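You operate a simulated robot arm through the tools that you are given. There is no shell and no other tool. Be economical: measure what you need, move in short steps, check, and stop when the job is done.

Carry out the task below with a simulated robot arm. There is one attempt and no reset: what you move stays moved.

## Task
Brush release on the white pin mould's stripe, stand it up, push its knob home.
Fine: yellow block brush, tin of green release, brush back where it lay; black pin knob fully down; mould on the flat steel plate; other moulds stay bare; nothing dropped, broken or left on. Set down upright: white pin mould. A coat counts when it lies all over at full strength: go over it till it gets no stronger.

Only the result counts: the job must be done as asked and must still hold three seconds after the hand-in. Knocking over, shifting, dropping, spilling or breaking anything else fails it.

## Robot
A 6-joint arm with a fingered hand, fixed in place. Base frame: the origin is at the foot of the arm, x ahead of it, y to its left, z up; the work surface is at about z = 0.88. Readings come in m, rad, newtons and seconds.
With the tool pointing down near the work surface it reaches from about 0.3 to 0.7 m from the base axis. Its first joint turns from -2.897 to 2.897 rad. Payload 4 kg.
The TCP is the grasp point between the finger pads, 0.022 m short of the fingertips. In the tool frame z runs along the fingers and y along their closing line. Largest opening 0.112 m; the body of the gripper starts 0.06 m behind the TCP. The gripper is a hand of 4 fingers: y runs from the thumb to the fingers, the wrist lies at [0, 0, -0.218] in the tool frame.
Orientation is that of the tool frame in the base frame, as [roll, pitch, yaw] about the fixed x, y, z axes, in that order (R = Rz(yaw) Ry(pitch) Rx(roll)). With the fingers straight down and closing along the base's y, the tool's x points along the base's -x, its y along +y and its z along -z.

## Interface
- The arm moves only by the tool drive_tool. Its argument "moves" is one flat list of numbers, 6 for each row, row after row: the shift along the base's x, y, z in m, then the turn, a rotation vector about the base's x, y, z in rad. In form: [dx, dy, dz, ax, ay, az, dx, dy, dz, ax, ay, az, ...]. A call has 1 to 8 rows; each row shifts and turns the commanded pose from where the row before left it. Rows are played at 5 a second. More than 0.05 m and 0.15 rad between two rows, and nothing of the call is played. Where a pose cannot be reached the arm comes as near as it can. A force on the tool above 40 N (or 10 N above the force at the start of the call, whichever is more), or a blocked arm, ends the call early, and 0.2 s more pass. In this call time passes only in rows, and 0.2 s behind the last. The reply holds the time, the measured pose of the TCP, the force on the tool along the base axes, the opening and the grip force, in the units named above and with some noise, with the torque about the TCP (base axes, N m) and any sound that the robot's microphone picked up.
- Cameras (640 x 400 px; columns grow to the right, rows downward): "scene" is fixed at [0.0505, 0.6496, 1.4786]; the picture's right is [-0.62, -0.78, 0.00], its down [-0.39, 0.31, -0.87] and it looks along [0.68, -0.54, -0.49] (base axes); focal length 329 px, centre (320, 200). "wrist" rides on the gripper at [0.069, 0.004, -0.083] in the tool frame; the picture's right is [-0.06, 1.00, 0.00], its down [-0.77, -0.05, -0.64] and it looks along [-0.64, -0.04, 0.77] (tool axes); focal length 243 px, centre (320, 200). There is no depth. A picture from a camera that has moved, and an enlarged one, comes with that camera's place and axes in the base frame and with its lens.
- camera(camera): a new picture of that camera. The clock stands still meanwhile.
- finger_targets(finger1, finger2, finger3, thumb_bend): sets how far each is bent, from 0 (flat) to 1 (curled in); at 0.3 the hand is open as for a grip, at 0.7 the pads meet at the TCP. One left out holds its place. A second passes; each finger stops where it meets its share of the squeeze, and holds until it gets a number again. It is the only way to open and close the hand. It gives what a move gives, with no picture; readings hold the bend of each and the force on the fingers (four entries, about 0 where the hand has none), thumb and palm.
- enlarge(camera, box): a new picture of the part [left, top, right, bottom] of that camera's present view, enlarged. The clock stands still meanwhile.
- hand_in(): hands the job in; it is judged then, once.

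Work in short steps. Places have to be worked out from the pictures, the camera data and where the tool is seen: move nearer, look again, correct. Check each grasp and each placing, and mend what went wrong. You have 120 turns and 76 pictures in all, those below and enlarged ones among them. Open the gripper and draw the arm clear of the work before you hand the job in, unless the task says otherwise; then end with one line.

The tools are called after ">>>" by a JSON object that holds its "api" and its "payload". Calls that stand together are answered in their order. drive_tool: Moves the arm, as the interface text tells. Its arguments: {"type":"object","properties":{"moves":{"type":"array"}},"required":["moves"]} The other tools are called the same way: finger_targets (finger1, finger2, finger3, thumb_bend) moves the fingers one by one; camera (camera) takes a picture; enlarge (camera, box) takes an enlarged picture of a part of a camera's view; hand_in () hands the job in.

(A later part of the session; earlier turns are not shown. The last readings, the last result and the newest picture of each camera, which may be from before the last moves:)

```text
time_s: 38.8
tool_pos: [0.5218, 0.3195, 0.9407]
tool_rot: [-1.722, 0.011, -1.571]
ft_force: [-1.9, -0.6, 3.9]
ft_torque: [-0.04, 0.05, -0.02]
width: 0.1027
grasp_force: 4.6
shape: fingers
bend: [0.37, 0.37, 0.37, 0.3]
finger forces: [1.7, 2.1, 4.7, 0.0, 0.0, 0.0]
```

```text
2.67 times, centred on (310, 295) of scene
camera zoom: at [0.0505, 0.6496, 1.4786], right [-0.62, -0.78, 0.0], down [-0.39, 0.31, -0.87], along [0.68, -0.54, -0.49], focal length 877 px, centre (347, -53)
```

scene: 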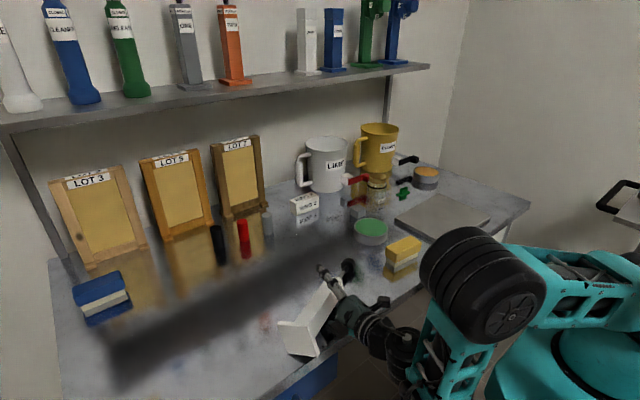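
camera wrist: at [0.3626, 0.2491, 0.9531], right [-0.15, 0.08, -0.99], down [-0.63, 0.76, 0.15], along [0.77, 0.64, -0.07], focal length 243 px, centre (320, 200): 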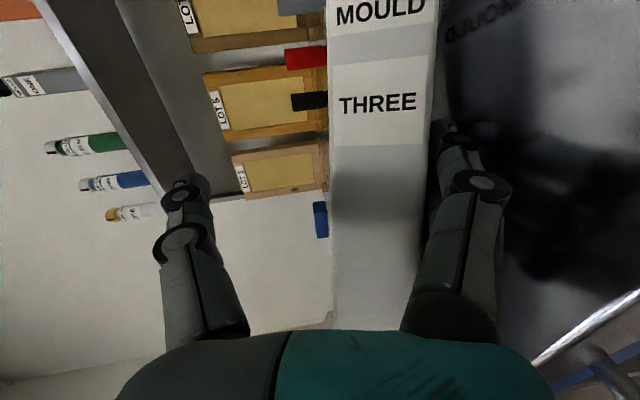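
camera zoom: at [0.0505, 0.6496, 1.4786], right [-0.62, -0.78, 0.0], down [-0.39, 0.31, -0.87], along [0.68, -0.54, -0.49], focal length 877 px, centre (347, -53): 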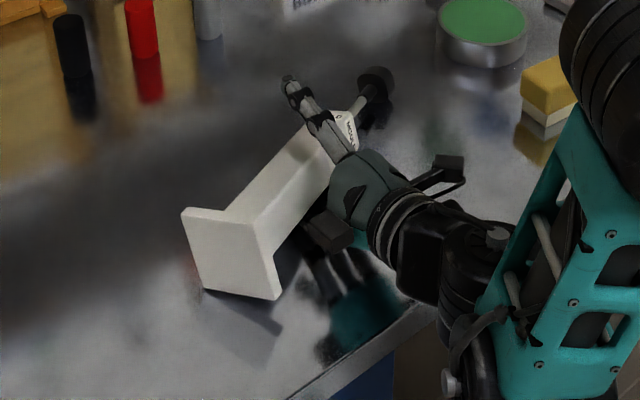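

The mould is ~11° short of flat with the fingers underneath; the curled tips hook it. I flatten the fingers further while raising the hand slightly.

>>> {"api": "drive_tool", "payload": {"moves": [0, 0, 0.006, 0, -0.05, 0]}}

>>> {"api": "finger_targets", "payload": {"finger1": 0.22, "finger2": 0.22, "finger3": 0.22, "thumb_bend": 0.2}}

>>> {"api": "drive_tool", "payload": {"moves": [-0.015, 0, 0.001, 0, 0, 0, -0.015, 0, 0.001, 0, 0, 0]}}

>>> {"api": "enlarge", "payload": {"camera": "scene", "box": [220, 220, 400, 370]}}

```text
time_s: 39.2
tool_pos: [0.5217, 0.3195, 0.9462]
tool_rot: [-1.672, 0.012, -1.572]
ft_force: [-0.5, 0.2, -1.9]
ft_torque: [-0.05, 0.02, 0.02]
width: 0.1054
grasp_force: 1.2
shape: fingers
bend: [0.36, 0.35, 0.35, 0.3]
finger forces: [0.4, 0.7, 1.1, 0.0, 0.0, 0.0]
```

```text
time_s: 40.2
tool_pos: [0.5206, 0.3186, 0.9468]
tool_rot: [-1.671, 0.012, -1.571]
ft_force: [-0.1, -0.5, 16.2]
ft_torque: [-0.1, -0.2, 0.01]
width: 0.1174
grasp_force: 9.2
shape: fingers
bend: [0.32, 0.32, 0.32, 0.21]
finger forces: [6.0, 5.7, 7.1, 0.1, 0.0, 0.0]
```

```text
time_s: 40.8
tool_pos: [0.4906, 0.3193, 0.9493]
tool_rot: [-1.678, 0.011, -1.572]
ft_force: [4.1, 0.3, 8.6]
ft_torque: [0.02, -0.41, -0.01]
width: 0.1184
grasp_force: 6.2
shape: fingers
bend: [0.31, 0.31, 0.31, 0.21]
finger forces: [3.4, 3.5, 4.7, 0.1, 0.0, 0.0]
```

```text
2.67 times, centred on (310, 295) of scene
camera zoom: at [0.0505, 0.6496, 1.4786], right [-0.62, -0.78, 0.0], down [-0.39, 0.31, -0.87], along [0.68, -0.54, -0.49], focal length 877 px, centre (347, -53)
```

zoom: 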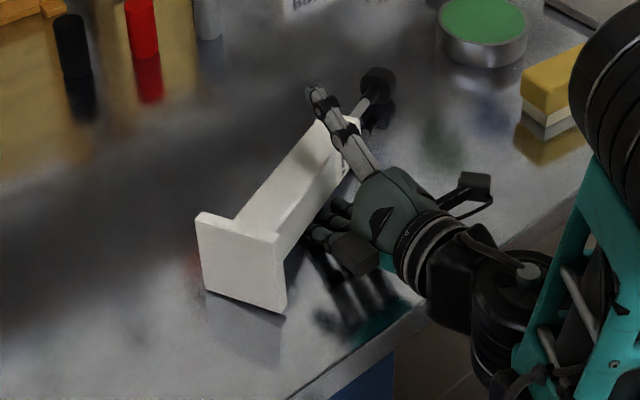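

Now the hand is coming out from under and the mould stayed. I continue the withdrawal.

>>> {"api": "drive_tool", "payload": {"moves": [-0.015, 0, 0.002, 0, 0, 0, -0.02, 0, 0.002, 0, 0, 0, -0.02, 0, 0.003, 0, 0, 0]}}

>>> {"api": "enlarge", "payload": {"camera": "scene", "box": [220, 220, 400, 370]}}

```text
time_s: 41.6
tool_pos: [0.4493, 0.339, 0.9631]
tool_rot: [-1.681, 0.011, -1.574]
ft_force: [-0.1, 0.2, 0.2]
ft_torque: [-0.01, -0.03, -0.02]
width: 0.1275
grasp_force: 0.0
shape: fingers
bend: [0.22, 0.22, 0.22, 0.21]
finger forces: [0.0, 0.1, 0.1, 0.1, 0.0, 0.0]
out of reach, approached as far as the arm can: row 1, 2, 3
```

```text
2.67 times, centred on (310, 295) of scene
camera zoom: at [0.0505, 0.6496, 1.4786], right [-0.62, -0.78, 0.0], down [-0.39, 0.31, -0.87], along [0.68, -0.54, -0.49], focal length 877 px, centre (347, -53)
```

zoom: 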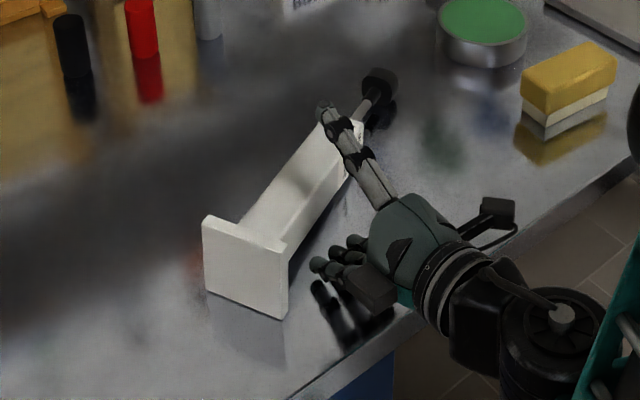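

Hand is free; the mould lies flat. I rise and rotate the hand back to pointing down.

>>> {"api": "drive_tool", "payload": {"moves": [-0.005, 0, 0.03, 0, 0.05, 0, 0, 0, 0.03, 0, 0.14, 0, 0, 0, 0.03, 0, 0.14, 0, 0, 0, 0.02, 0, 0.14, 0, 0, 0, 0, 0, 0.14, 0, 0, 0, 0, 0, 0.14, 0, 0, 0, 0, 0, 0.14, 0, 0, 0, 0, 0, 0.14, 0]}}

>>> {"api": "drive_tool", "payload": {"moves": [0, 0, 0, 0, 0.14, 0, 0.02, -0.02, 0, 0, 0.14, 0, 0.02, -0.02, 0, 0, 0.14, 0, 0.02, -0.02, 0, 0, 0.02, 0]}}

>>> {"api": "camera", "payload": {"camera": "wrist"}}

>>> {"api": "enlarge", "payload": {"camera": "scene", "box": [220, 200, 400, 340]}}

```text
time_s: 43.4
tool_pos: [0.4458, 0.3394, 1.0749]
tool_rot: [-2.704, 0.004, -1.581]
ft_force: [0.9, -0.2, -0.7]
ft_torque: [-0.03, -0.01, -0.02]
width: 0.1277
grasp_force: 0.0
shape: fingers
bend: [0.22, 0.22, 0.22, 0.2]
finger forces: [0.1, 0.0, 0.0, 0.1, 0.1, 0.1]
```

```text
time_s: 44.4
tool_pos: [0.5054, 0.2784, 1.0754]
tool_rot: [3.14, 0.0, -1.58]
ft_force: [-0.1, -0.7, 0.1]
ft_torque: [0.0, -0.01, 0.0]
width: 0.1279
grasp_force: 0.0
shape: fingers
bend: [0.22, 0.22, 0.22, 0.2]
finger forces: [0.1, 0.0, 0.0, 0.0, 0.0, 0.0]
```

```text
38 pictures are left
camera wrist: at [0.4999, 0.2099, 1.1591], right [-1.0, 0.07, 0.0], down [0.06, 0.76, 0.64], along [0.05, 0.64, -0.77], focal length 243 px, centre (320, 200)
```

wrist: 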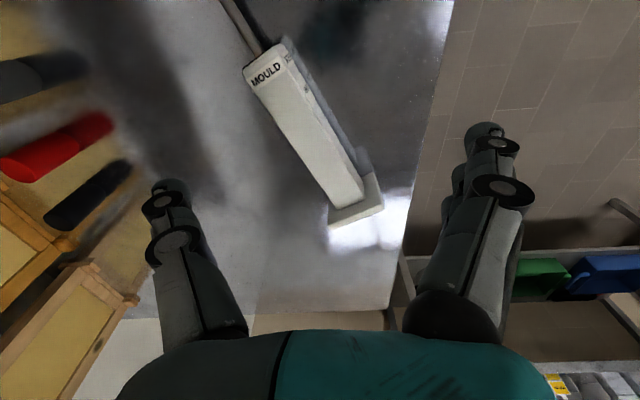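

```text
2.86 times, centred on (310, 270) of scene
camera zoom: at [0.0505, 0.6496, 1.4786], right [-0.62, -0.78, 0.0], down [-0.39, 0.31, -0.87], along [0.68, -0.54, -0.49], focal length 940 px, centre (349, 0)
```

zoom: 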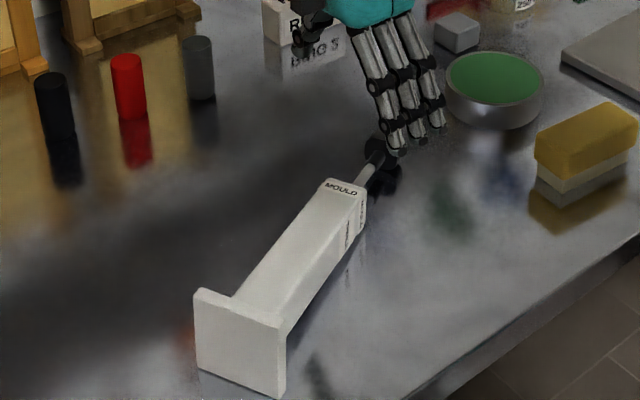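

A quarter roll done: the stripe side should now face +x. Mould axis runs along yaw ≈ −1.19 with body centre ≈ (0.522, 0.304). I align and descend for the second roll.

>>> {"api": "drive_tool", "payload": {"moves": [0.005, 0.009, -0.02, 0, 0, 0.13, 0.006, 0.009, -0.02, 0, 0, 0.13, 0.005, 0.008, -0.02, 0, 0, 0.13, 0, 0, -0.02, 0, 0, 0]}}

>>> {"api": "camera", "payload": {"camera": "wrist"}}

```text
time_s: 45.4
tool_pos: [0.5218, 0.306, 0.9965]
tool_rot: [-3.14, 0.0, -1.192]
ft_force: [0.0, -0.3, -0.9]
ft_torque: [0.01, 0.01, -0.02]
width: 0.128
grasp_force: 0.1
shape: fingers
bend: [0.22, 0.22, 0.22, 0.2]
finger forces: [0.0, 0.0, 0.0, 0.0, 0.1, 0.0]
```

```text
36 pictures are left
camera wrist: at [0.5425, 0.2396, 1.0795], right [-0.95, -0.31, 0.0], down [-0.24, 0.73, 0.64], along [-0.2, 0.61, -0.77], focal length 243 px, centre (320, 200)
```

wrist: 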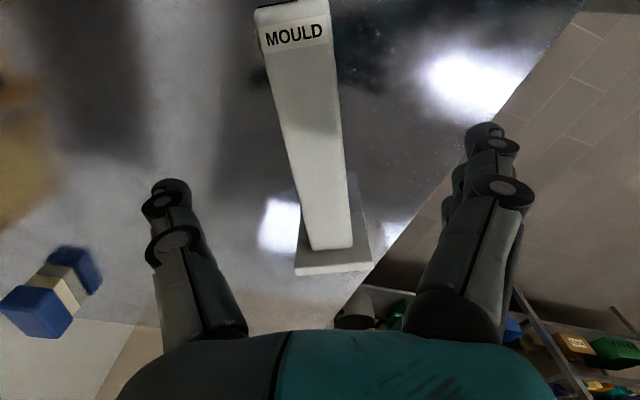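

Alignment is good within a few mm; small yaw correction (+0.07) and descend, then close.

>>> {"api": "drive_tool", "payload": {"moves": [0.001, 0, -0.03, 0, 0, 0.035, 0.001, 0, -0.03, 0, 0, 0.035, 0, 0, -0.02, 0, 0, 0]}}

>>> {"api": "finger_targets", "payload": {"finger1": 0.65, "finger2": 0.65, "finger3": 0.65, "thumb_bend": 0.65}}

>>> {"api": "drive_tool", "payload": {"moves": [0.005, 0.002, 0.03, 0, 0, 0, 0.005, 0.002, 0.04, 0, 0, 0, 0.005, 0.003, 0.04, 0, 0, 0, 0.005, 0.003, 0.02, 0, 0, 0]}}

```text
time_s: 46.2
tool_pos: [0.5168, 0.3153, 0.9173]
tool_rot: [3.141, 0.007, -1.132]
ft_force: [0.1, 0.3, 1.2]
ft_torque: [0.02, 0.01, -0.01]
width: 0.1278
grasp_force: 0.0
shape: fingers
bend: [0.22, 0.22, 0.22, 0.2]
finger forces: [0.0, 0.1, 0.1, 0.0, 0.1, 0.1]
out of reach, approached as far as the arm can: row 2
```

```text
time_s: 47.2
tool_pos: [0.5169, 0.3159, 0.9164]
tool_rot: [3.139, 0.005, -1.132]
ft_force: [-0.7, 0.0, -0.4]
ft_torque: [-0.01, 0.01, 0.01]
width: 0.0386
grasp_force: 10.6
shape: fingers
bend: [0.6, 0.59, 0.59, 0.59]
finger forces: [3.4, 3.5, 3.8, 0.0, 10.7, 0.1]
```

```text
time_s: 48.2
tool_pos: [0.5378, 0.324, 1.0458]
tool_rot: [3.141, 0.007, -1.126]
ft_force: [-0.2, 0.3, -1.9]
ft_torque: [-0.02, -0.03, -0.01]
width: 0.0384
grasp_force: 10.6
shape: fingers
bend: [0.6, 0.59, 0.59, 0.59]
finger forces: [3.4, 3.5, 3.7, 0.0, 10.4, 0.0]
```

Held at the yaw limit (−1.13). Now I tilt outward about the mould axis to ~71°.

>>> {"api": "drive_tool", "payload": {"moves": [0, 0, 0, 0.0602, -0.1264, 0, 0, 0, 0, 0.0602, -0.1264, 0, 0, 0, 0, 0.0602, -0.1264, 0, 0, 0, 0, 0.0602, -0.1264, 0, 0, 0, 0, 0.0602, -0.1264, 0, 0, 0, 0, 0.0602, -0.1264, 0, 0, 0, 0, 0.0602, -0.1264, 0, 0, 0, 0, 0.0602, -0.1264, 0]}}

>>> {"api": "drive_tool", "payload": {"moves": [0, 0, -0.03, 0.0516, -0.1084, 0, 0, 0, -0.04, 0, 0, 0, 0, 0, -0.035, 0, 0, 0]}}

>>> {"api": "camera", "payload": {"camera": "scene"}}

```text
time_s: 50.0
tool_pos: [0.5242, 0.3396, 1.0441]
tool_rot: [-2.02, -0.003, -1.125]
ft_force: [-0.1, 0.0, -2.4]
ft_torque: [-0.01, -0.01, 0.0]
width: 0.0381
grasp_force: 11.3
shape: fingers
bend: [0.6, 0.59, 0.59, 0.6]
finger forces: [3.9, 4.1, 4.3, 0.1, 10.1, 0.0]
out of reach, approached as far as the arm can: row 1, 2, 3
```

```text
time_s: 50.8
tool_pos: [0.5254, 0.341, 0.9388]
tool_rot: [-1.9, -0.001, -1.123]
ft_force: [-0.1, 0.6, -1.6]
ft_torque: [-0.01, 0.02, -0.04]
width: 0.0383
grasp_force: 11.6
shape: fingers
bend: [0.6, 0.59, 0.59, 0.6]
finger forces: [3.9, 4.2, 4.2, 0.1, 10.0, 0.1]
```

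```text
35 pictures are left
```

scene: 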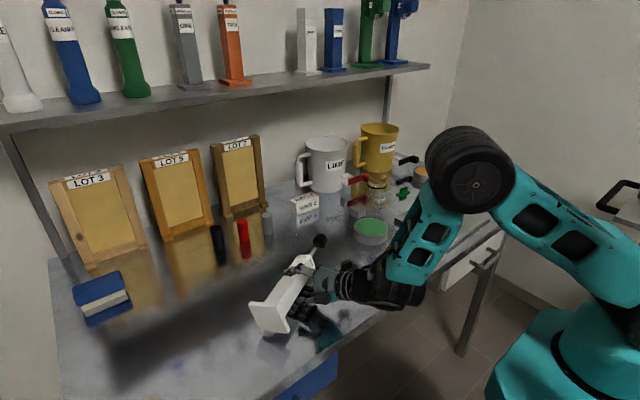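

Clear; I lower to contact.

>>> {"api": "drive_tool", "payload": {"moves": [0, 0, -0.01, 0, 0, 0, 0, 0, -0.005, 0, 0, 0]}}

>>> {"api": "drive_tool", "payload": {"moves": [0, 0, -0.002, 0, 0, 0]}}

```text
time_s: 51.4
tool_pos: [0.5247, 0.3405, 0.9235]
tool_rot: [-1.901, -0.003, -1.123]
ft_force: [0.4, -0.9, -1.1]
ft_torque: [0.08, 0.03, -0.01]
width: 0.0382
grasp_force: 10.4
shape: fingers
bend: [0.6, 0.59, 0.59, 0.6]
finger forces: [4.1, 3.8, 3.5, 0.0, 10.6, 0.1]
```

```text
time_s: 51.8
tool_pos: [0.5234, 0.3411, 0.9224]
tool_rot: [-1.901, -0.002, -1.126]
ft_force: [0.1, -1.7, -0.6]
ft_torque: [0.17, 0.03, 0.0]
width: 0.0389
grasp_force: 10.3
shape: fingers
bend: [0.59, 0.59, 0.6, 0.6]
finger forces: [4.2, 3.4, 3.4, 0.0, 10.9, 0.0]
```

Contact felt. I open the thumb and ease the fingers together, then flatten the fingers while rotating the hand flatter.

>>> {"api": "finger_targets", "payload": {"finger1": 0.56, "finger2": 0.56, "finger3": 0.56, "thumb_bend": 0.35}}

>>> {"api": "drive_tool", "payload": {"moves": [0, 0, 0.008, 0.0258, -0.0542, 0, 0, 0, 0.006, 0.0258, -0.0542, 0]}}

>>> {"api": "finger_targets", "payload": {"finger1": 0.42, "finger2": 0.42, "finger3": 0.42, "thumb_bend": 0.25}}

>>> {"api": "enlarge", "payload": {"camera": "scene", "box": [220, 220, 400, 350]}}

```text
time_s: 52.8
tool_pos: [0.5238, 0.3406, 0.9218]
tool_rot: [-1.902, -0.002, -1.124]
ft_force: [0.4, 0.5, 0.4]
ft_torque: [0.0, 0.0, 0.0]
width: 0.0707
grasp_force: 1.6
shape: fingers
bend: [0.55, 0.56, 0.56, 0.35]
finger forces: [0.8, 0.9, 1.4, 0.1, 0.0, 0.0]
```

```text
time_s: 53.4
tool_pos: [0.5244, 0.3415, 0.9363]
tool_rot: [-1.78, -0.002, -1.126]
ft_force: [0.1, 0.1, -2.7]
ft_torque: [0.02, -0.02, -0.02]
width: 0.0709
grasp_force: 1.0
shape: fingers
bend: [0.55, 0.55, 0.55, 0.35]
finger forces: [0.4, 0.8, 1.3, 0.0, 0.0, 0.0]
```

```text
time_s: 54.4
tool_pos: [0.5242, 0.3412, 0.9367]
tool_rot: [-1.778, -0.003, -1.123]
ft_force: [-0.6, -0.3, 0.1]
ft_torque: [0.0, 0.01, -0.03]
width: 0.1014
grasp_force: 1.4
shape: fingers
bend: [0.42, 0.42, 0.42, 0.25]
finger forces: [3.3, 0.3, 0.1, 0.0, 0.0, 0.0]
```

```text
3.08 times, centred on (310, 285) of scene
camera zoom: at [0.0505, 0.6496, 1.4786], right [-0.62, -0.78, 0.0], down [-0.39, 0.31, -0.87], along [0.68, -0.54, -0.49], focal length 1012 px, centre (351, -62)
```

zoom: 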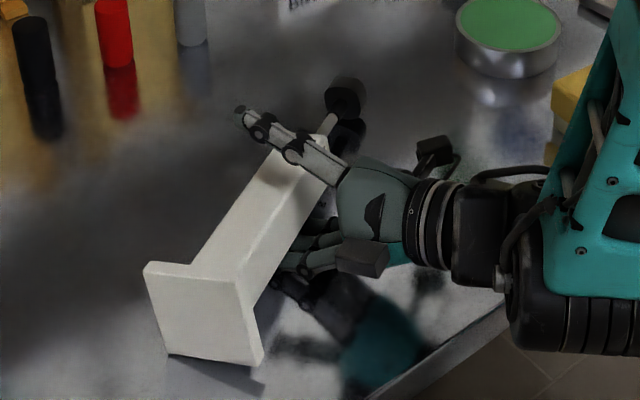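

Same state as before; I flatten further, open the fingers to 0.22 and withdraw along the hand's axis (−0.9, −0.43).

>>> {"api": "drive_tool", "payload": {"moves": [0, 0, 0.01, 0.0473, -0.0993, 0]}}

>>> {"api": "finger_targets", "payload": {"finger1": 0.22, "finger2": 0.22, "finger3": 0.22}}

>>> {"api": "drive_tool", "payload": {"moves": [-0.0135, -0.0065, 0.001, 0, 0, 0, -0.0135, -0.0065, 0.001, 0, 0, 0, -0.0135, -0.0065, 0.001, 0, 0, 0]}}

>>> {"api": "enlarge", "payload": {"camera": "scene", "box": [220, 220, 400, 350]}}

```text
time_s: 54.8
tool_pos: [0.5258, 0.3424, 0.9459]
tool_rot: [-1.675, -0.002, -1.125]
ft_force: [-0.2, 0.6, -2.6]
ft_torque: [-0.05, 0.04, 0.0]
width: 0.102
grasp_force: 1.2
shape: fingers
bend: [0.41, 0.41, 0.41, 0.25]
finger forces: [0.4, 0.6, 1.3, 0.1, 0.0, 0.0]
```

```text
time_s: 55.8
tool_pos: [0.5269, 0.3421, 0.9474]
tool_rot: [-1.674, -0.003, -1.127]
ft_force: [0.6, 1.1, 16.4]
ft_torque: [0.22, -0.24, -0.03]
width: 0.1144
grasp_force: 9.2
shape: fingers
bend: [0.32, 0.32, 0.32, 0.25]
finger forces: [7.1, 5.3, 5.4, 0.0, 0.0, 0.0]
```

```text
time_s: 56.6
tool_pos: [0.5166, 0.3442, 0.9642]
tool_rot: [-1.678, -0.003, -1.127]
ft_force: [-0.5, 1.2, 0.1]
ft_torque: [0.04, -0.02, -0.01]
width: 0.1252
grasp_force: 1.1
shape: fingers
bend: [0.21, 0.22, 0.22, 0.25]
finger forces: [0.5, 0.2, 0.0, 0.1, 0.1, 0.1]
out of reach, approached as far as the arm can: row 1, 2, 3
```

```text
3.08 times, centred on (310, 285) of scene
camera zoom: at [0.0505, 0.6496, 1.4786], right [-0.62, -0.78, 0.0], down [-0.39, 0.31, -0.87], along [0.68, -0.54, -0.49], focal length 1012 px, centre (351, -62)
```

zoom: 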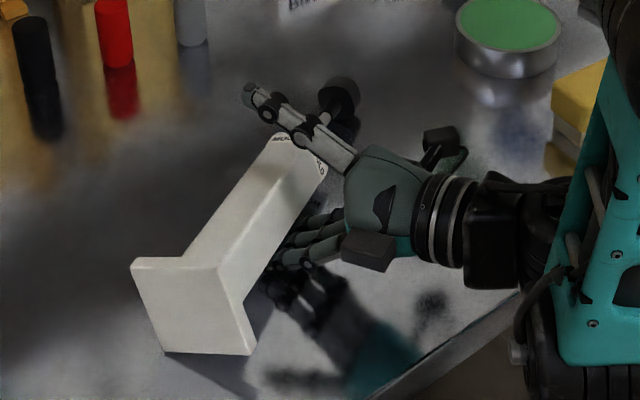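

Backward travel is limited here, so the hand rose instead. I push outward 5 cm with the mould, lower again, then withdraw within the reachable range.

>>> {"api": "drive_tool", "payload": {"moves": [0.0135, 0.0065, -0.002, 0, 0, 0, 0.018, 0.0085, -0.003, 0, 0, 0, 0.018, 0.0085, -0.003, 0, 0, 0, 0.009, 0.004, -0.003, 0, 0, 0]}}

>>> {"api": "drive_tool", "payload": {"moves": [0, 0, -0.003, 0, 0, 0, 0, 0, -0.002, 0, 0, 0]}}

>>> {"api": "enlarge", "payload": {"camera": "scene", "box": [220, 200, 400, 340]}}

```text
time_s: 57.6
tool_pos: [0.5747, 0.3725, 0.9548]
tool_rot: [-1.668, -0.004, -1.124]
ft_force: [-4.5, -1.0, 8.2]
ft_torque: [0.02, 0.15, 0.01]
width: 0.1213
grasp_force: 5.0
shape: fingers
bend: [0.26, 0.26, 0.26, 0.25]
finger forces: [4.8, 2.6, 2.6, 0.0, 0.1, 0.1]
```

```text
time_s: 58.2
tool_pos: [0.5738, 0.3732, 0.9499]
tool_rot: [-1.67, -0.006, -1.126]
ft_force: [-5.6, -4.1, 17.2]
ft_torque: [-0.14, 0.2, -0.02]
width: 0.1168
grasp_force: 9.6
shape: fingers
bend: [0.31, 0.31, 0.31, 0.25]
finger forces: [7.9, 5.8, 5.8, 0.1, 0.0, 0.0]
```

```text
2.86 times, centred on (310, 270) of scene
camera zoom: at [0.0505, 0.6496, 1.4786], right [-0.62, -0.78, 0.0], down [-0.39, 0.31, -0.87], along [0.68, -0.54, -0.49], focal length 940 px, centre (349, 0)
```

zoom: 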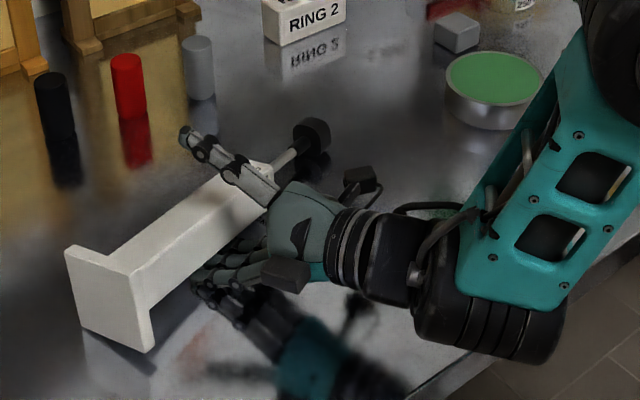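

Now nearly flat. I withdraw along the hand's axis again with the fingers pressed to the table.

>>> {"api": "drive_tool", "payload": {"moves": [-0.0135, -0.0065, 0.001, 0, 0, 0, -0.0135, -0.0065, 0.001, 0, 0, 0, -0.0135, -0.0065, 0.001, 0, 0, 0]}}

>>> {"api": "enlarge", "payload": {"camera": "scene", "box": [220, 200, 400, 340]}}

```text
time_s: 59.0
tool_pos: [0.5334, 0.3525, 0.9507]
tool_rot: [-1.672, -0.003, -1.127]
ft_force: [1.4, 1.0, 7.7]
ft_torque: [0.12, -0.24, 0.0]
width: 0.1178
grasp_force: 3.2
shape: fingers
bend: [0.29, 0.29, 0.29, 0.25]
finger forces: [2.5, 2.5, 2.4, 0.1, 0.1, 0.1]
```

```text
2.86 times, centred on (310, 270) of scene
camera zoom: at [0.0505, 0.6496, 1.4786], right [-0.62, -0.78, 0.0], down [-0.39, 0.31, -0.87], along [0.68, -0.54, -0.49], focal length 940 px, centre (349, 0)
```

zoom: 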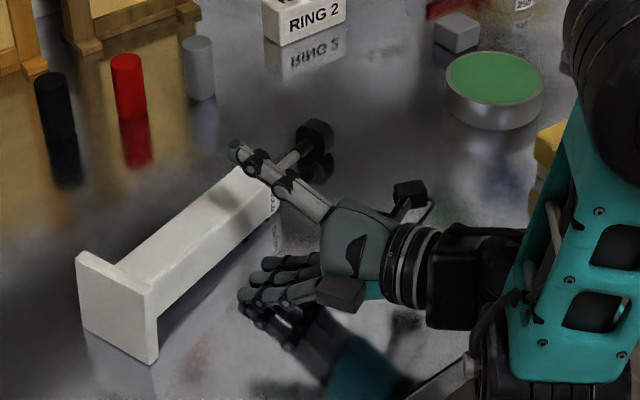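

Released and flat. I rise and rotate the hand back to pointing down.

>>> {"api": "drive_tool", "payload": {"moves": [0, 0, 0.035, 0, 0, 0, -0.01, 0, 0.035, -0.0602, 0.1264, 0, 0, 0, 0.03, -0.0602, 0.1264, 0, 0, 0, 0.02, -0.0602, 0.1264, 0, 0, 0, 0, -0.0602, 0.1264, 0, 0, 0, 0, -0.0602, 0.1264, 0, 0, 0, 0, -0.0602, 0.1264, 0, 0, 0, 0, -0.0602, 0.1264, 0]}}

>>> {"api": "drive_tool", "payload": {"moves": [0, 0, 0, -0.0602, 0.1264, -0.1, 0, -0.02, 0, -0.0602, 0.1264, -0.1, 0, -0.02, 0, -0.0602, 0.1264, -0.1, 0, -0.02, 0, -0.03, 0.05, -0.1]}}

>>> {"api": "camera", "payload": {"camera": "wrist"}}

```text
time_s: 60.8
tool_pos: [0.5237, 0.3543, 1.0714]
tool_rot: [-2.65, 0.001, -1.125]
ft_force: [0.5, 0.0, 0.3]
ft_torque: [0.02, -0.02, 0.02]
width: 0.1244
grasp_force: 0.0
shape: fingers
bend: [0.22, 0.22, 0.22, 0.25]
finger forces: [0.0, 0.0, 0.0, 0.0, 0.0, 0.2]
```

```text
refused: row 1 steps farther than a row can; nothing moved
```

```text
30 pictures are left
camera wrist: at [0.5143, 0.2725, 1.1428], right [-0.82, -0.32, -0.47], down [-0.56, 0.58, 0.59], along [0.08, 0.75, -0.66], focal length 243 px, centre (320, 200)
```

wrist: 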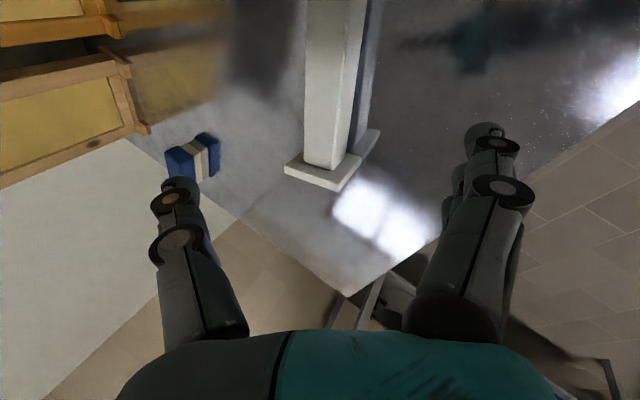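

Finishing the tilt back and drawing to −y to view the mould's upper face.

>>> {"api": "drive_tool", "payload": {"moves": [0, -0.02, 0, -0.0527, 0.1107, 0, 0, -0.02, 0, -0.0527, 0.1107, 0, 0, -0.02, 0, -0.0527, 0.1107, 0, 0, -0.02, 0, -0.0527, 0.1107, 0, 0, -0.02, 0, 0, 0, -0.14, 0, -0.02, 0, 0, 0, -0.14, 0, 0, 0, 0, 0, -0.14]}}

>>> {"api": "camera", "payload": {"camera": "wrist"}}

```text
time_s: 62.4
tool_pos: [0.5054, 0.2585, 1.0682]
tool_rot: [-3.141, 0.0, -1.546]
ft_force: [0.2, -0.2, 0.3]
ft_torque: [-0.01, 0.0, 0.0]
width: 0.1244
grasp_force: 0.1
shape: fingers
bend: [0.22, 0.22, 0.22, 0.25]
finger forces: [0.1, 0.0, 0.1, 0.0, 0.0, 0.0]
out of reach, approached as far as the arm can: row 1, 2, 3, 4
```

```text
29 pictures are left
camera wrist: at [0.5022, 0.1894, 1.1524], right [-1.0, 0.04, 0.0], down [0.03, 0.77, 0.64], along [0.02, 0.64, -0.77], focal length 243 px, centre (320, 200)
```

wrist: 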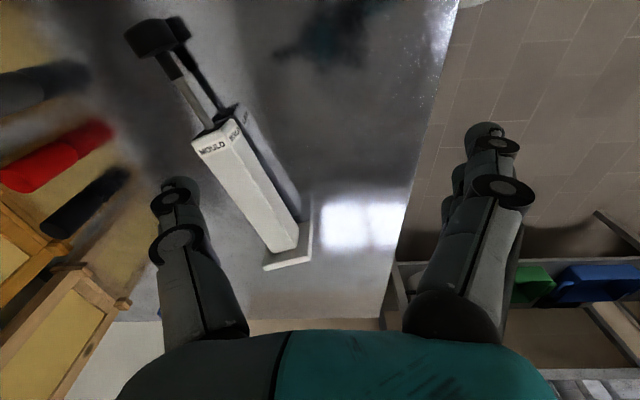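

>>> {"api": "enlarge", "payload": {"camera": "wrist", "box": [170, 90, 330, 280]}}

```text
2.11 times, centred on (250, 185) of wrist
camera zoom: at [0.5022, 0.1894, 1.1524], right [-1.0, 0.04, 0.0], down [0.03, 0.77, 0.64], along [0.02, 0.64, -0.77], focal length 511 px, centre (467, 232)
```

zoom: 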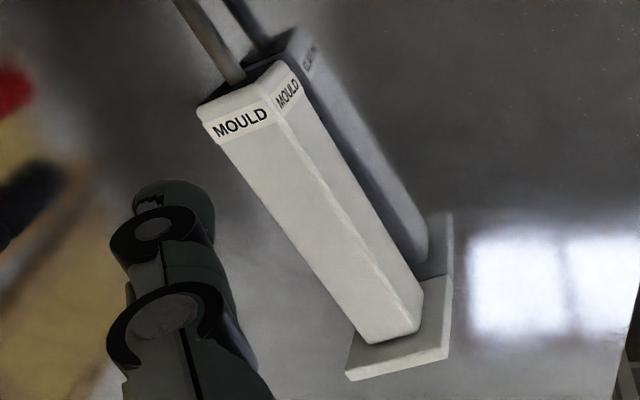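

The now-upper face is the back and it carries only the MOULD label too, so the stripe is subtle. I check the sister moulds on the shelf and this face closely.

>>> {"api": "enlarge", "payload": {"camera": "scene", "box": [165, 0, 260, 95]}}

>>> {"api": "enlarge", "payload": {"camera": "scene", "box": [230, 240, 310, 330]}}

```text
4.21 times, centred on (212, 48) of scene
camera zoom: at [0.0505, 0.6496, 1.4786], right [-0.62, -0.78, 0.0], down [-0.39, 0.31, -0.87], along [0.68, -0.54, -0.49], focal length 1385 px, centre (773, 842)
```

zoom: 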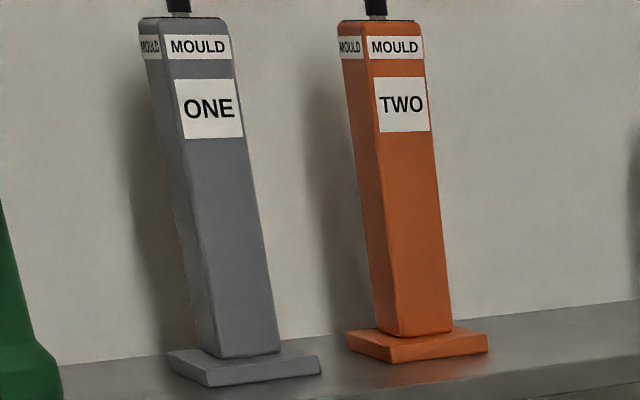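

```text
4.44 times, centred on (270, 285) of scene
camera zoom: at [0.0505, 0.6496, 1.4786], right [-0.62, -0.78, 0.0], down [-0.39, 0.31, -0.87], along [0.68, -0.54, -0.49], focal length 1462 px, centre (542, -178)
```

zoom: 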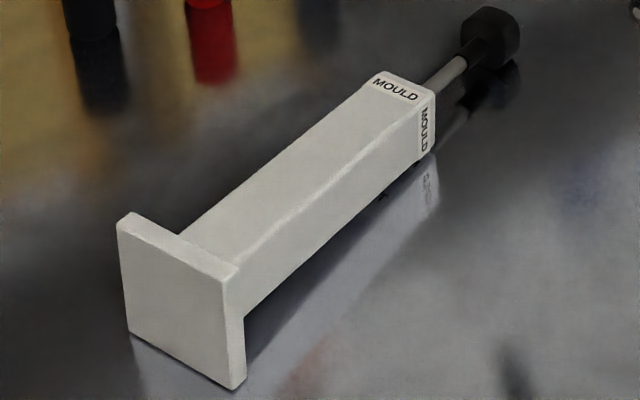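

No stripe shows on any side, so the number (THREE) face — which lay up at the start — is most likely the stripe's face. I'll roll it on by two more quarter turns. Mould now: axis yaw ≈ −1.28, grip point ≈ (0.585, 0.345); I move above it.

>>> {"api": "drive_tool", "payload": {"moves": [0.0, 0.01, -0.03, 0, 0, 0.09, 0.01, 0.02, -0.03, 0, 0, 0.09, 0.03, 0.02, -0.01, 0, 0, 0.09, 0.025, 0.02, 0, 0, 0, 0, 0.015, 0.017, 0, 0, 0, 0]}}

>>> {"api": "camera", "payload": {"camera": "wrist"}}

```text
time_s: 63.6
tool_pos: [0.585, 0.346, 0.999]
tool_rot: [-3.142, 0.001, -1.273]
ft_force: [0.5, -0.4, 0.1]
ft_torque: [-0.02, 0.0, 0.0]
width: 0.1247
grasp_force: 0.1
shape: fingers
bend: [0.22, 0.22, 0.22, 0.25]
finger forces: [0.0, 0.0, 0.1, 0.0, 0.1, 0.0]
```

```text
25 pictures are left
camera wrist: at [0.6004, 0.2784, 1.0821], right [-0.97, -0.23, 0.0], down [-0.18, 0.75, 0.64], along [-0.15, 0.62, -0.77], focal length 243 px, centre (320, 200)
```

wrist: 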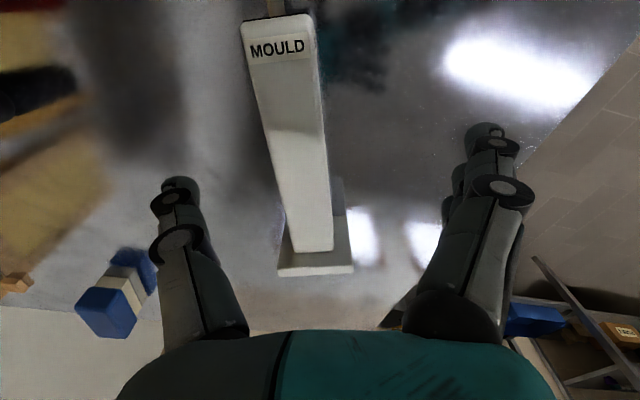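

Body line is ~14 mm further in +x. I correct, descend, close and lift.

>>> {"api": "drive_tool", "payload": {"moves": [0.009, -0.005, -0.03, 0, 0, 0.01, 0.008, -0.005, -0.03, 0, 0, 0.01, 0, 0, -0.022, 0, 0, 0]}}

>>> {"api": "finger_targets", "payload": {"finger1": 0.65, "finger2": 0.65, "finger3": 0.65, "thumb_bend": 0.65}}

>>> {"api": "drive_tool", "payload": {"moves": [-0.01, -0.005, 0.03, 0, 0, 0, -0.015, -0.005, 0.04, 0, 0, -0.07, -0.015, -0.005, 0.03, 0, 0, -0.07, -0.015, -0.01, 0.02, 0, 0, -0.07, -0.01, -0.01, 0.01, 0, 0, -0.07, 0, 0, 0, 0, 0, -0.06]}}

```text
time_s: 64.4
tool_pos: [0.6004, 0.3357, 0.916]
tool_rot: [-3.142, 0.0, -1.252]
ft_force: [-0.9, 0.1, 0.2]
ft_torque: [0.0, -0.01, 0.03]
width: 0.1246
grasp_force: 0.1
shape: fingers
bend: [0.22, 0.22, 0.22, 0.25]
finger forces: [0.0, 0.0, 0.1, 0.0, 0.1, 0.0]
```

```text
time_s: 65.4
tool_pos: [0.6023, 0.3355, 0.917]
tool_rot: [3.142, -0.001, -1.253]
ft_force: [1.0, -0.1, -0.8]
ft_torque: [-0.01, -0.02, 0.01]
width: 0.0388
grasp_force: 10.9
shape: fingers
bend: [0.59, 0.59, 0.59, 0.6]
finger forces: [3.6, 3.5, 3.6, 0.0, 10.4, 0.0]
```

```text
time_s: 66.8
tool_pos: [0.536, 0.3011, 1.0467]
tool_rot: [-3.14, -0.001, -1.595]
ft_force: [0.4, 0.0, -2.4]
ft_torque: [-0.1, -0.01, 0.01]
width: 0.0386
grasp_force: 10.8
shape: fingers
bend: [0.6, 0.59, 0.59, 0.6]
finger forces: [4.4, 3.2, 3.2, 0.0, 10.8, 0.1]
```

Held and aligned to y. Tilting outward and lowering for the third roll.

>>> {"api": "drive_tool", "payload": {"moves": [0, 0, 0, 0, -0.14, 0, 0, 0, 0, 0, -0.14, 0, 0, 0, 0, 0, -0.14, 0, 0, 0, 0, 0, -0.14, 0, 0, 0, 0, 0, -0.14, 0, 0, 0, 0, 0, -0.14, 0, 0, 0, 0, 0, -0.14, 0, 0, 0, 0, 0, -0.14, 0]}}

>>> {"api": "drive_tool", "payload": {"moves": [0, 0, -0.03, 0, -0.12, 0, 0, 0, -0.04, 0, 0, 0, 0, 0, -0.04, 0, 0, 0, 0, 0, -0.012, 0, 0, 0]}}

```text
time_s: 68.6
tool_pos: [0.5364, 0.3009, 1.0457]
tool_rot: [-2.019, 0.021, -1.579]
ft_force: [-0.2, 0.2, -2.4]
ft_torque: [-0.11, 0.06, -0.03]
width: 0.0387
grasp_force: 10.7
shape: fingers
bend: [0.6, 0.59, 0.59, 0.6]
finger forces: [3.8, 3.8, 4.2, 0.0, 9.5, 0.0]
```

```text
time_s: 69.6
tool_pos: [0.5366, 0.3016, 0.9237]
tool_rot: [-1.901, 0.024, -1.576]
ft_force: [0.4, -1.0, -1.8]
ft_torque: [0.03, -0.02, -0.05]
width: 0.0389
grasp_force: 10.5
shape: fingers
bend: [0.6, 0.59, 0.59, 0.6]
finger forces: [4.1, 3.7, 3.6, 0.0, 9.9, 0.1]
```

Near contact. I run the proven release sequence: thumb open, fingers easing, hand flatter and slightly outward.

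>>> {"api": "drive_tool", "payload": {"moves": [0, 0, -0.002, 0, 0, 0]}}

>>> {"api": "finger_targets", "payload": {"finger1": 0.56, "finger2": 0.56, "finger3": 0.56, "thumb_bend": 0.35}}

>>> {"api": "drive_tool", "payload": {"moves": [0, 0, 0.008, 0, -0.06, 0, 0, 0, 0.006, 0, -0.06, 0]}}

>>> {"api": "finger_targets", "payload": {"finger1": 0.42, "finger2": 0.42, "finger3": 0.42, "thumb_bend": 0.25}}

>>> {"api": "drive_tool", "payload": {"moves": [0.01, 0, 0.01, 0, -0.11, 0, 0.015, 0, 0, 0, 0, 0, 0.015, 0, 0, 0, 0, 0]}}

>>> {"api": "finger_targets", "payload": {"finger1": 0.22, "finger2": 0.22, "finger3": 0.22}}

>>> {"api": "drive_tool", "payload": {"moves": [-0.015, 0, 0.001, 0, 0, 0, -0.015, 0, 0.001, 0, 0, 0, -0.015, 0, 0.001, 0, 0, 0, -0.015, 0, 0.001, 0, 0, 0]}}

>>> {"api": "enlarge", "payload": {"camera": "scene", "box": [220, 200, 400, 340]}}

```text
time_s: 70.0
tool_pos: [0.5369, 0.3001, 0.9222]
tool_rot: [-1.902, 0.022, -1.578]
ft_force: [-0.1, -0.6, -0.8]
ft_torque: [0.07, -0.07, -0.08]
width: 0.0388
grasp_force: 11.1
shape: fingers
bend: [0.6, 0.59, 0.6, 0.6]
finger forces: [4.4, 3.4, 3.4, 0.0, 10.6, 0.0]
```

```text
time_s: 71.0
tool_pos: [0.5365, 0.3003, 0.9212]
tool_rot: [-1.903, 0.021, -1.577]
ft_force: [0.1, 0.2, -0.1]
ft_torque: [-0.02, 0.05, -0.04]
width: 0.0705
grasp_force: 1.0
shape: fingers
bend: [0.56, 0.55, 0.55, 0.35]
finger forces: [0.3, 0.6, 0.9, 0.0, 0.0, 0.1]
```

```text
time_s: 71.6
tool_pos: [0.5369, 0.2998, 0.9363]
tool_rot: [-1.781, 0.019, -1.573]
ft_force: [-0.2, 0.4, -2.3]
ft_torque: [-0.07, -0.01, 0.04]
width: 0.0703
grasp_force: 1.1
shape: fingers
bend: [0.56, 0.55, 0.54, 0.35]
finger forces: [0.1, 0.3, 1.5, 0.1, 0.0, 0.0]
```

```text
time_s: 72.6
tool_pos: [0.5366, 0.2993, 0.9366]
tool_rot: [-1.783, 0.021, -1.575]
ft_force: [-0.2, -0.2, -0.3]
ft_torque: [0.03, -0.05, -0.01]
width: 0.1013
grasp_force: 0.8
shape: fingers
bend: [0.42, 0.42, 0.42, 0.25]
finger forces: [2.0, 0.1, 0.0, 0.0, 0.0, 0.0]
```

```text
time_s: 73.4
tool_pos: [0.5773, 0.3006, 0.9466]
tool_rot: [-1.673, 0.023, -1.572]
ft_force: [-0.7, -0.1, -1.5]
ft_torque: [-0.02, -0.01, 0.02]
width: 0.1014
grasp_force: 0.6
shape: fingers
bend: [0.42, 0.41, 0.41, 0.25]
finger forces: [0.1, 0.5, 1.4, 0.1, 0.0, 0.1]
```

```text
time_s: 74.4
tool_pos: [0.5769, 0.2995, 0.9475]
tool_rot: [-1.671, 0.023, -1.573]
ft_force: [0.9, 0.2, 14.8]
ft_torque: [0.04, -0.28, 0.02]
width: 0.1144
grasp_force: 9.0
shape: fingers
bend: [0.32, 0.32, 0.31, 0.25]
finger forces: [7.0, 5.7, 5.2, 0.0, 0.1, 0.0]
```

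```text
time_s: 75.4
tool_pos: [0.5174, 0.2991, 0.9508]
tool_rot: [-1.673, 0.022, -1.571]
ft_force: [3.0, 0.1, 7.2]
ft_torque: [-0.01, -0.32, 0.03]
width: 0.1174
grasp_force: 4.8
shape: fingers
bend: [0.3, 0.29, 0.29, 0.25]
finger forces: [4.5, 2.3, 2.2, 0.0, 0.0, 0.1]
```

```text
2.86 times, centred on (310, 270) of scene
camera zoom: at [0.0505, 0.6496, 1.4786], right [-0.62, -0.78, 0.0], down [-0.39, 0.31, -0.87], along [0.68, -0.54, -0.49], focal length 940 px, centre (349, 0)
```

zoom: 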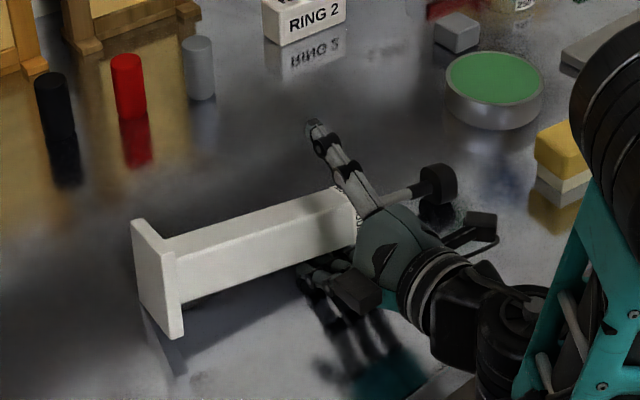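

Rolled; the mould swivelled slightly. I withdraw a bit more, then rise and look.

>>> {"api": "drive_tool", "payload": {"moves": [-0.015, 0, 0.001, 0, 0, 0, -0.015, 0, 0.001, 0, 0, 0]}}

>>> {"api": "enlarge", "payload": {"camera": "scene", "box": [220, 200, 400, 340]}}

```text
time_s: 76.0
tool_pos: [0.4952, 0.3091, 0.9574]
tool_rot: [-1.681, 0.021, -1.574]
ft_force: [0.1, 0.0, 0.5]
ft_torque: [-0.03, -0.08, -0.01]
width: 0.1229
grasp_force: 1.5
shape: fingers
bend: [0.24, 0.24, 0.23, 0.25]
finger forces: [2.1, 0.5, 0.2, 0.0, 0.0, 0.0]
out of reach, approached as far as the arm can: row 1, 2
```

```text
2.86 times, centred on (310, 270) of scene
camera zoom: at [0.0505, 0.6496, 1.4786], right [-0.62, -0.78, 0.0], down [-0.39, 0.31, -0.87], along [0.68, -0.54, -0.49], focal length 940 px, centre (349, 0)
```

zoom: 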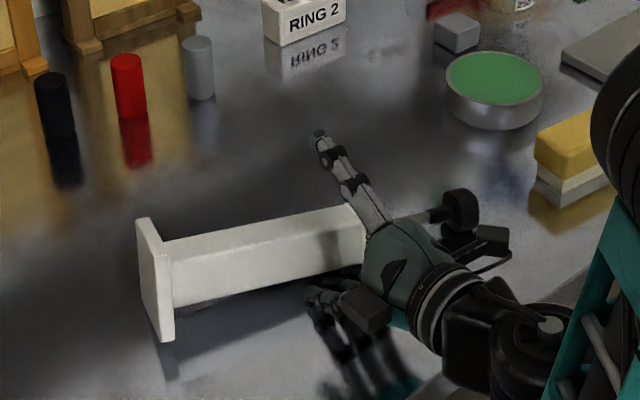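

The reach limit blocks further backing at this tilt; tilting the hand back steeper moves the lower fingers out. I do that in small steps.

>>> {"api": "drive_tool", "payload": {"moves": [-0.01, 0, 0.002, 0, 0.1, 0, -0.012, 0, 0.003, 0, 0.1, 0, -0.012, 0, 0.003, 0, 0.1, 0]}}

>>> {"api": "camera", "payload": {"camera": "scene"}}

```text
time_s: 76.8
tool_pos: [0.4596, 0.3106, 0.9636]
tool_rot: [-1.975, 0.021, -1.579]
ft_force: [0.2, -1.6, -0.5]
ft_torque: [-0.03, -0.05, 0.03]
width: 0.124
grasp_force: 0.1
shape: fingers
bend: [0.22, 0.22, 0.22, 0.25]
finger forces: [0.0, 0.0, 0.1, 0.0, 0.1, 0.0]
```

```text
22 pictures are left
```

scene: 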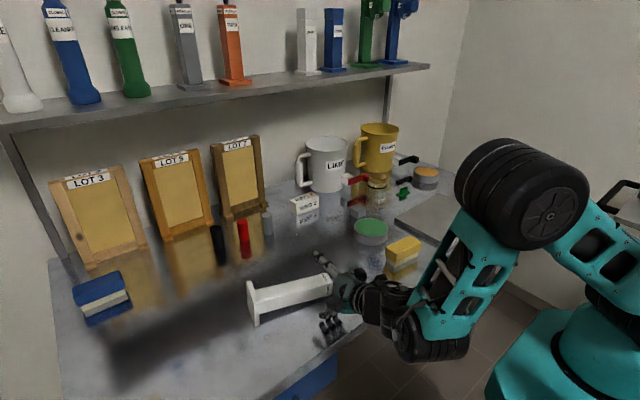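

Fingers are free. Rise and rotate back to pointing down.

>>> {"api": "drive_tool", "payload": {"moves": [0, 0, 0.035, 0, 0.0, 0, 0, 0, 0.035, 0, 0.14, 0, 0, 0, 0.03, 0, 0.14, 0, 0, 0, 0.01, 0, 0.14, 0, 0, 0, 0, 0, 0.14, 0, 0, 0, 0, 0, 0.14, 0, 0, 0, 0, 0, 0.14, 0, 0, 0, 0, 0, 0.14, 0]}}

>>> {"api": "drive_tool", "payload": {"moves": [0, -0.02, 0, 0, 0.14, 0, 0, -0.03, 0, 0, 0.047, 0]}}

>>> {"api": "camera", "payload": {"camera": "wrist"}}

```text
time_s: 78.6
tool_pos: [0.4605, 0.3101, 1.0748]
tool_rot: [-2.953, 0.007, -1.592]
ft_force: [0.6, 1.0, 0.1]
ft_torque: [-0.05, -0.04, -0.02]
width: 0.1242
grasp_force: 0.0
shape: fingers
bend: [0.22, 0.22, 0.22, 0.25]
finger forces: [0.0, 0.0, 0.0, 0.0, 0.0, 0.1]
```

```text
time_s: 79.2
tool_pos: [0.4607, 0.26, 1.0749]
tool_rot: [-3.14, -0.001, -1.592]
ft_force: [0.2, 0.5, -0.9]
ft_torque: [0.0, 0.02, -0.02]
width: 0.1244
grasp_force: 0.1
shape: fingers
bend: [0.22, 0.22, 0.22, 0.25]
finger forces: [0.0, 0.1, 0.0, 0.1, 0.0, 0.0]
```

```text
21 pictures are left
camera wrist: at [0.4544, 0.1904, 1.1586], right [-1.0, 0.08, 0.0], down [0.06, 0.76, 0.64], along [0.06, 0.64, -0.77], focal length 243 px, centre (320, 200)
```

wrist: 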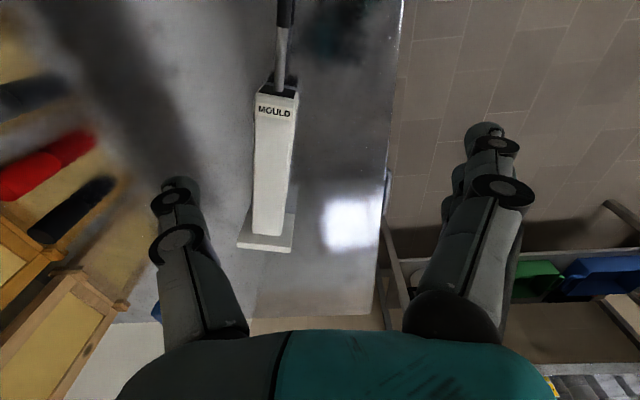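

Third roll good. Mould: axis yaw ≈ −1.825, grip point ≈ (0.521, 0.338). Grasp again, lift, align to y and tilt for the last roll.

>>> {"api": "drive_tool", "payload": {"moves": [0.02, 0.026, -0.03, 0, 0, -0.08, 0.02, 0.026, -0.03, 0, 0, -0.08, 0.02, 0.026, -0.02, 0, 0, -0.073, 0, 0, -0.04, 0, 0, 0, 0, 0, -0.038, 0, 0, 0]}}

>>> {"api": "finger_targets", "payload": {"finger1": 0.65, "finger2": 0.65, "finger3": 0.65, "thumb_bend": 0.65}}

>>> {"api": "drive_tool", "payload": {"moves": [0, 0, 0.03, 0, 0, 0, 0, 0, 0.04, 0, 0, 0.08, 0.005, -0.01, 0.04, 0, 0, 0.08, 0.005, -0.01, 0.02, 0, 0, 0.08, 0.005, -0.01, 0, 0, 0, 0]}}

```text
time_s: 80.4
tool_pos: [0.5216, 0.3385, 0.9175]
tool_rot: [-3.138, 0.0, -1.826]
ft_force: [-0.2, 0.3, 0.0]
ft_torque: [0.01, 0.01, -0.02]
width: 0.1241
grasp_force: 0.1
shape: fingers
bend: [0.22, 0.22, 0.22, 0.25]
finger forces: [0.0, 0.0, 0.1, 0.1, 0.0, 0.0]
```

```text
time_s: 81.4
tool_pos: [0.522, 0.338, 0.9174]
tool_rot: [-3.138, 0.0, -1.826]
ft_force: [-0.7, 0.7, -0.6]
ft_torque: [0.03, 0.01, 0.01]
width: 0.0388
grasp_force: 10.4
shape: fingers
bend: [0.59, 0.59, 0.59, 0.6]
finger forces: [3.6, 3.5, 3.6, 0.1, 10.4, 0.0]
```

```text
time_s: 82.6
tool_pos: [0.5367, 0.3077, 1.0478]
tool_rot: [-3.138, 0.0, -1.584]
ft_force: [0.2, -0.3, -2.4]
ft_torque: [0.03, 0.01, -0.03]
width: 0.0389
grasp_force: 10.3
shape: fingers
bend: [0.59, 0.59, 0.59, 0.6]
finger forces: [3.6, 3.5, 3.5, 0.0, 10.6, 0.1]
```

Grip good; tilting to 71° and lowering to contact.

>>> {"api": "drive_tool", "payload": {"moves": [0, 0, 0, 0, -0.14, 0, 0, 0, 0, 0, -0.14, 0, 0, 0, 0, 0, -0.14, 0, 0, 0, 0, 0, -0.14, 0, 0, 0, 0, 0, -0.14, 0, 0, 0, 0, 0, -0.14, 0, 0, 0, 0, 0, -0.14, 0, 0, 0, 0, 0, -0.14, 0]}}

>>> {"api": "drive_tool", "payload": {"moves": [0, 0, -0.03, 0, -0.12, 0, 0, 0, -0.04, 0, 0, 0, 0, 0, -0.04, 0, 0, 0, 0, 0, -0.014, 0, 0, 0]}}

>>> {"api": "drive_tool", "payload": {"moves": [0, 0, -0.002, 0, 0, 0]}}

```text
time_s: 84.4
tool_pos: [0.5364, 0.3076, 1.0474]
tool_rot: [-2.018, 0.013, -1.577]
ft_force: [0.1, 0.4, -2.3]
ft_torque: [0.01, 0.01, -0.02]
width: 0.0389
grasp_force: 10.7
shape: fingers
bend: [0.59, 0.59, 0.59, 0.6]
finger forces: [3.9, 3.8, 4.0, 0.0, 9.8, 0.0]
```

```text
time_s: 85.4
tool_pos: [0.5366, 0.3081, 0.9239]
tool_rot: [-1.898, 0.015, -1.573]
ft_force: [0.2, 0.1, -3.3]
ft_torque: [0.03, 0.02, 0.02]
width: 0.0386
grasp_force: 10.4
shape: fingers
bend: [0.59, 0.59, 0.59, 0.6]
finger forces: [3.9, 3.8, 4.0, 0.0, 9.7, 0.0]
```

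```text
time_s: 85.8
tool_pos: [0.5352, 0.3077, 0.9206]
tool_rot: [-1.898, 0.015, -1.574]
ft_force: [0.0, -1.1, -1.3]
ft_torque: [0.06, -0.02, -0.03]
width: 0.0389
grasp_force: 10.7
shape: fingers
bend: [0.59, 0.59, 0.59, 0.6]
finger forces: [4.2, 3.7, 3.6, 0.0, 10.0, 0.0]
```

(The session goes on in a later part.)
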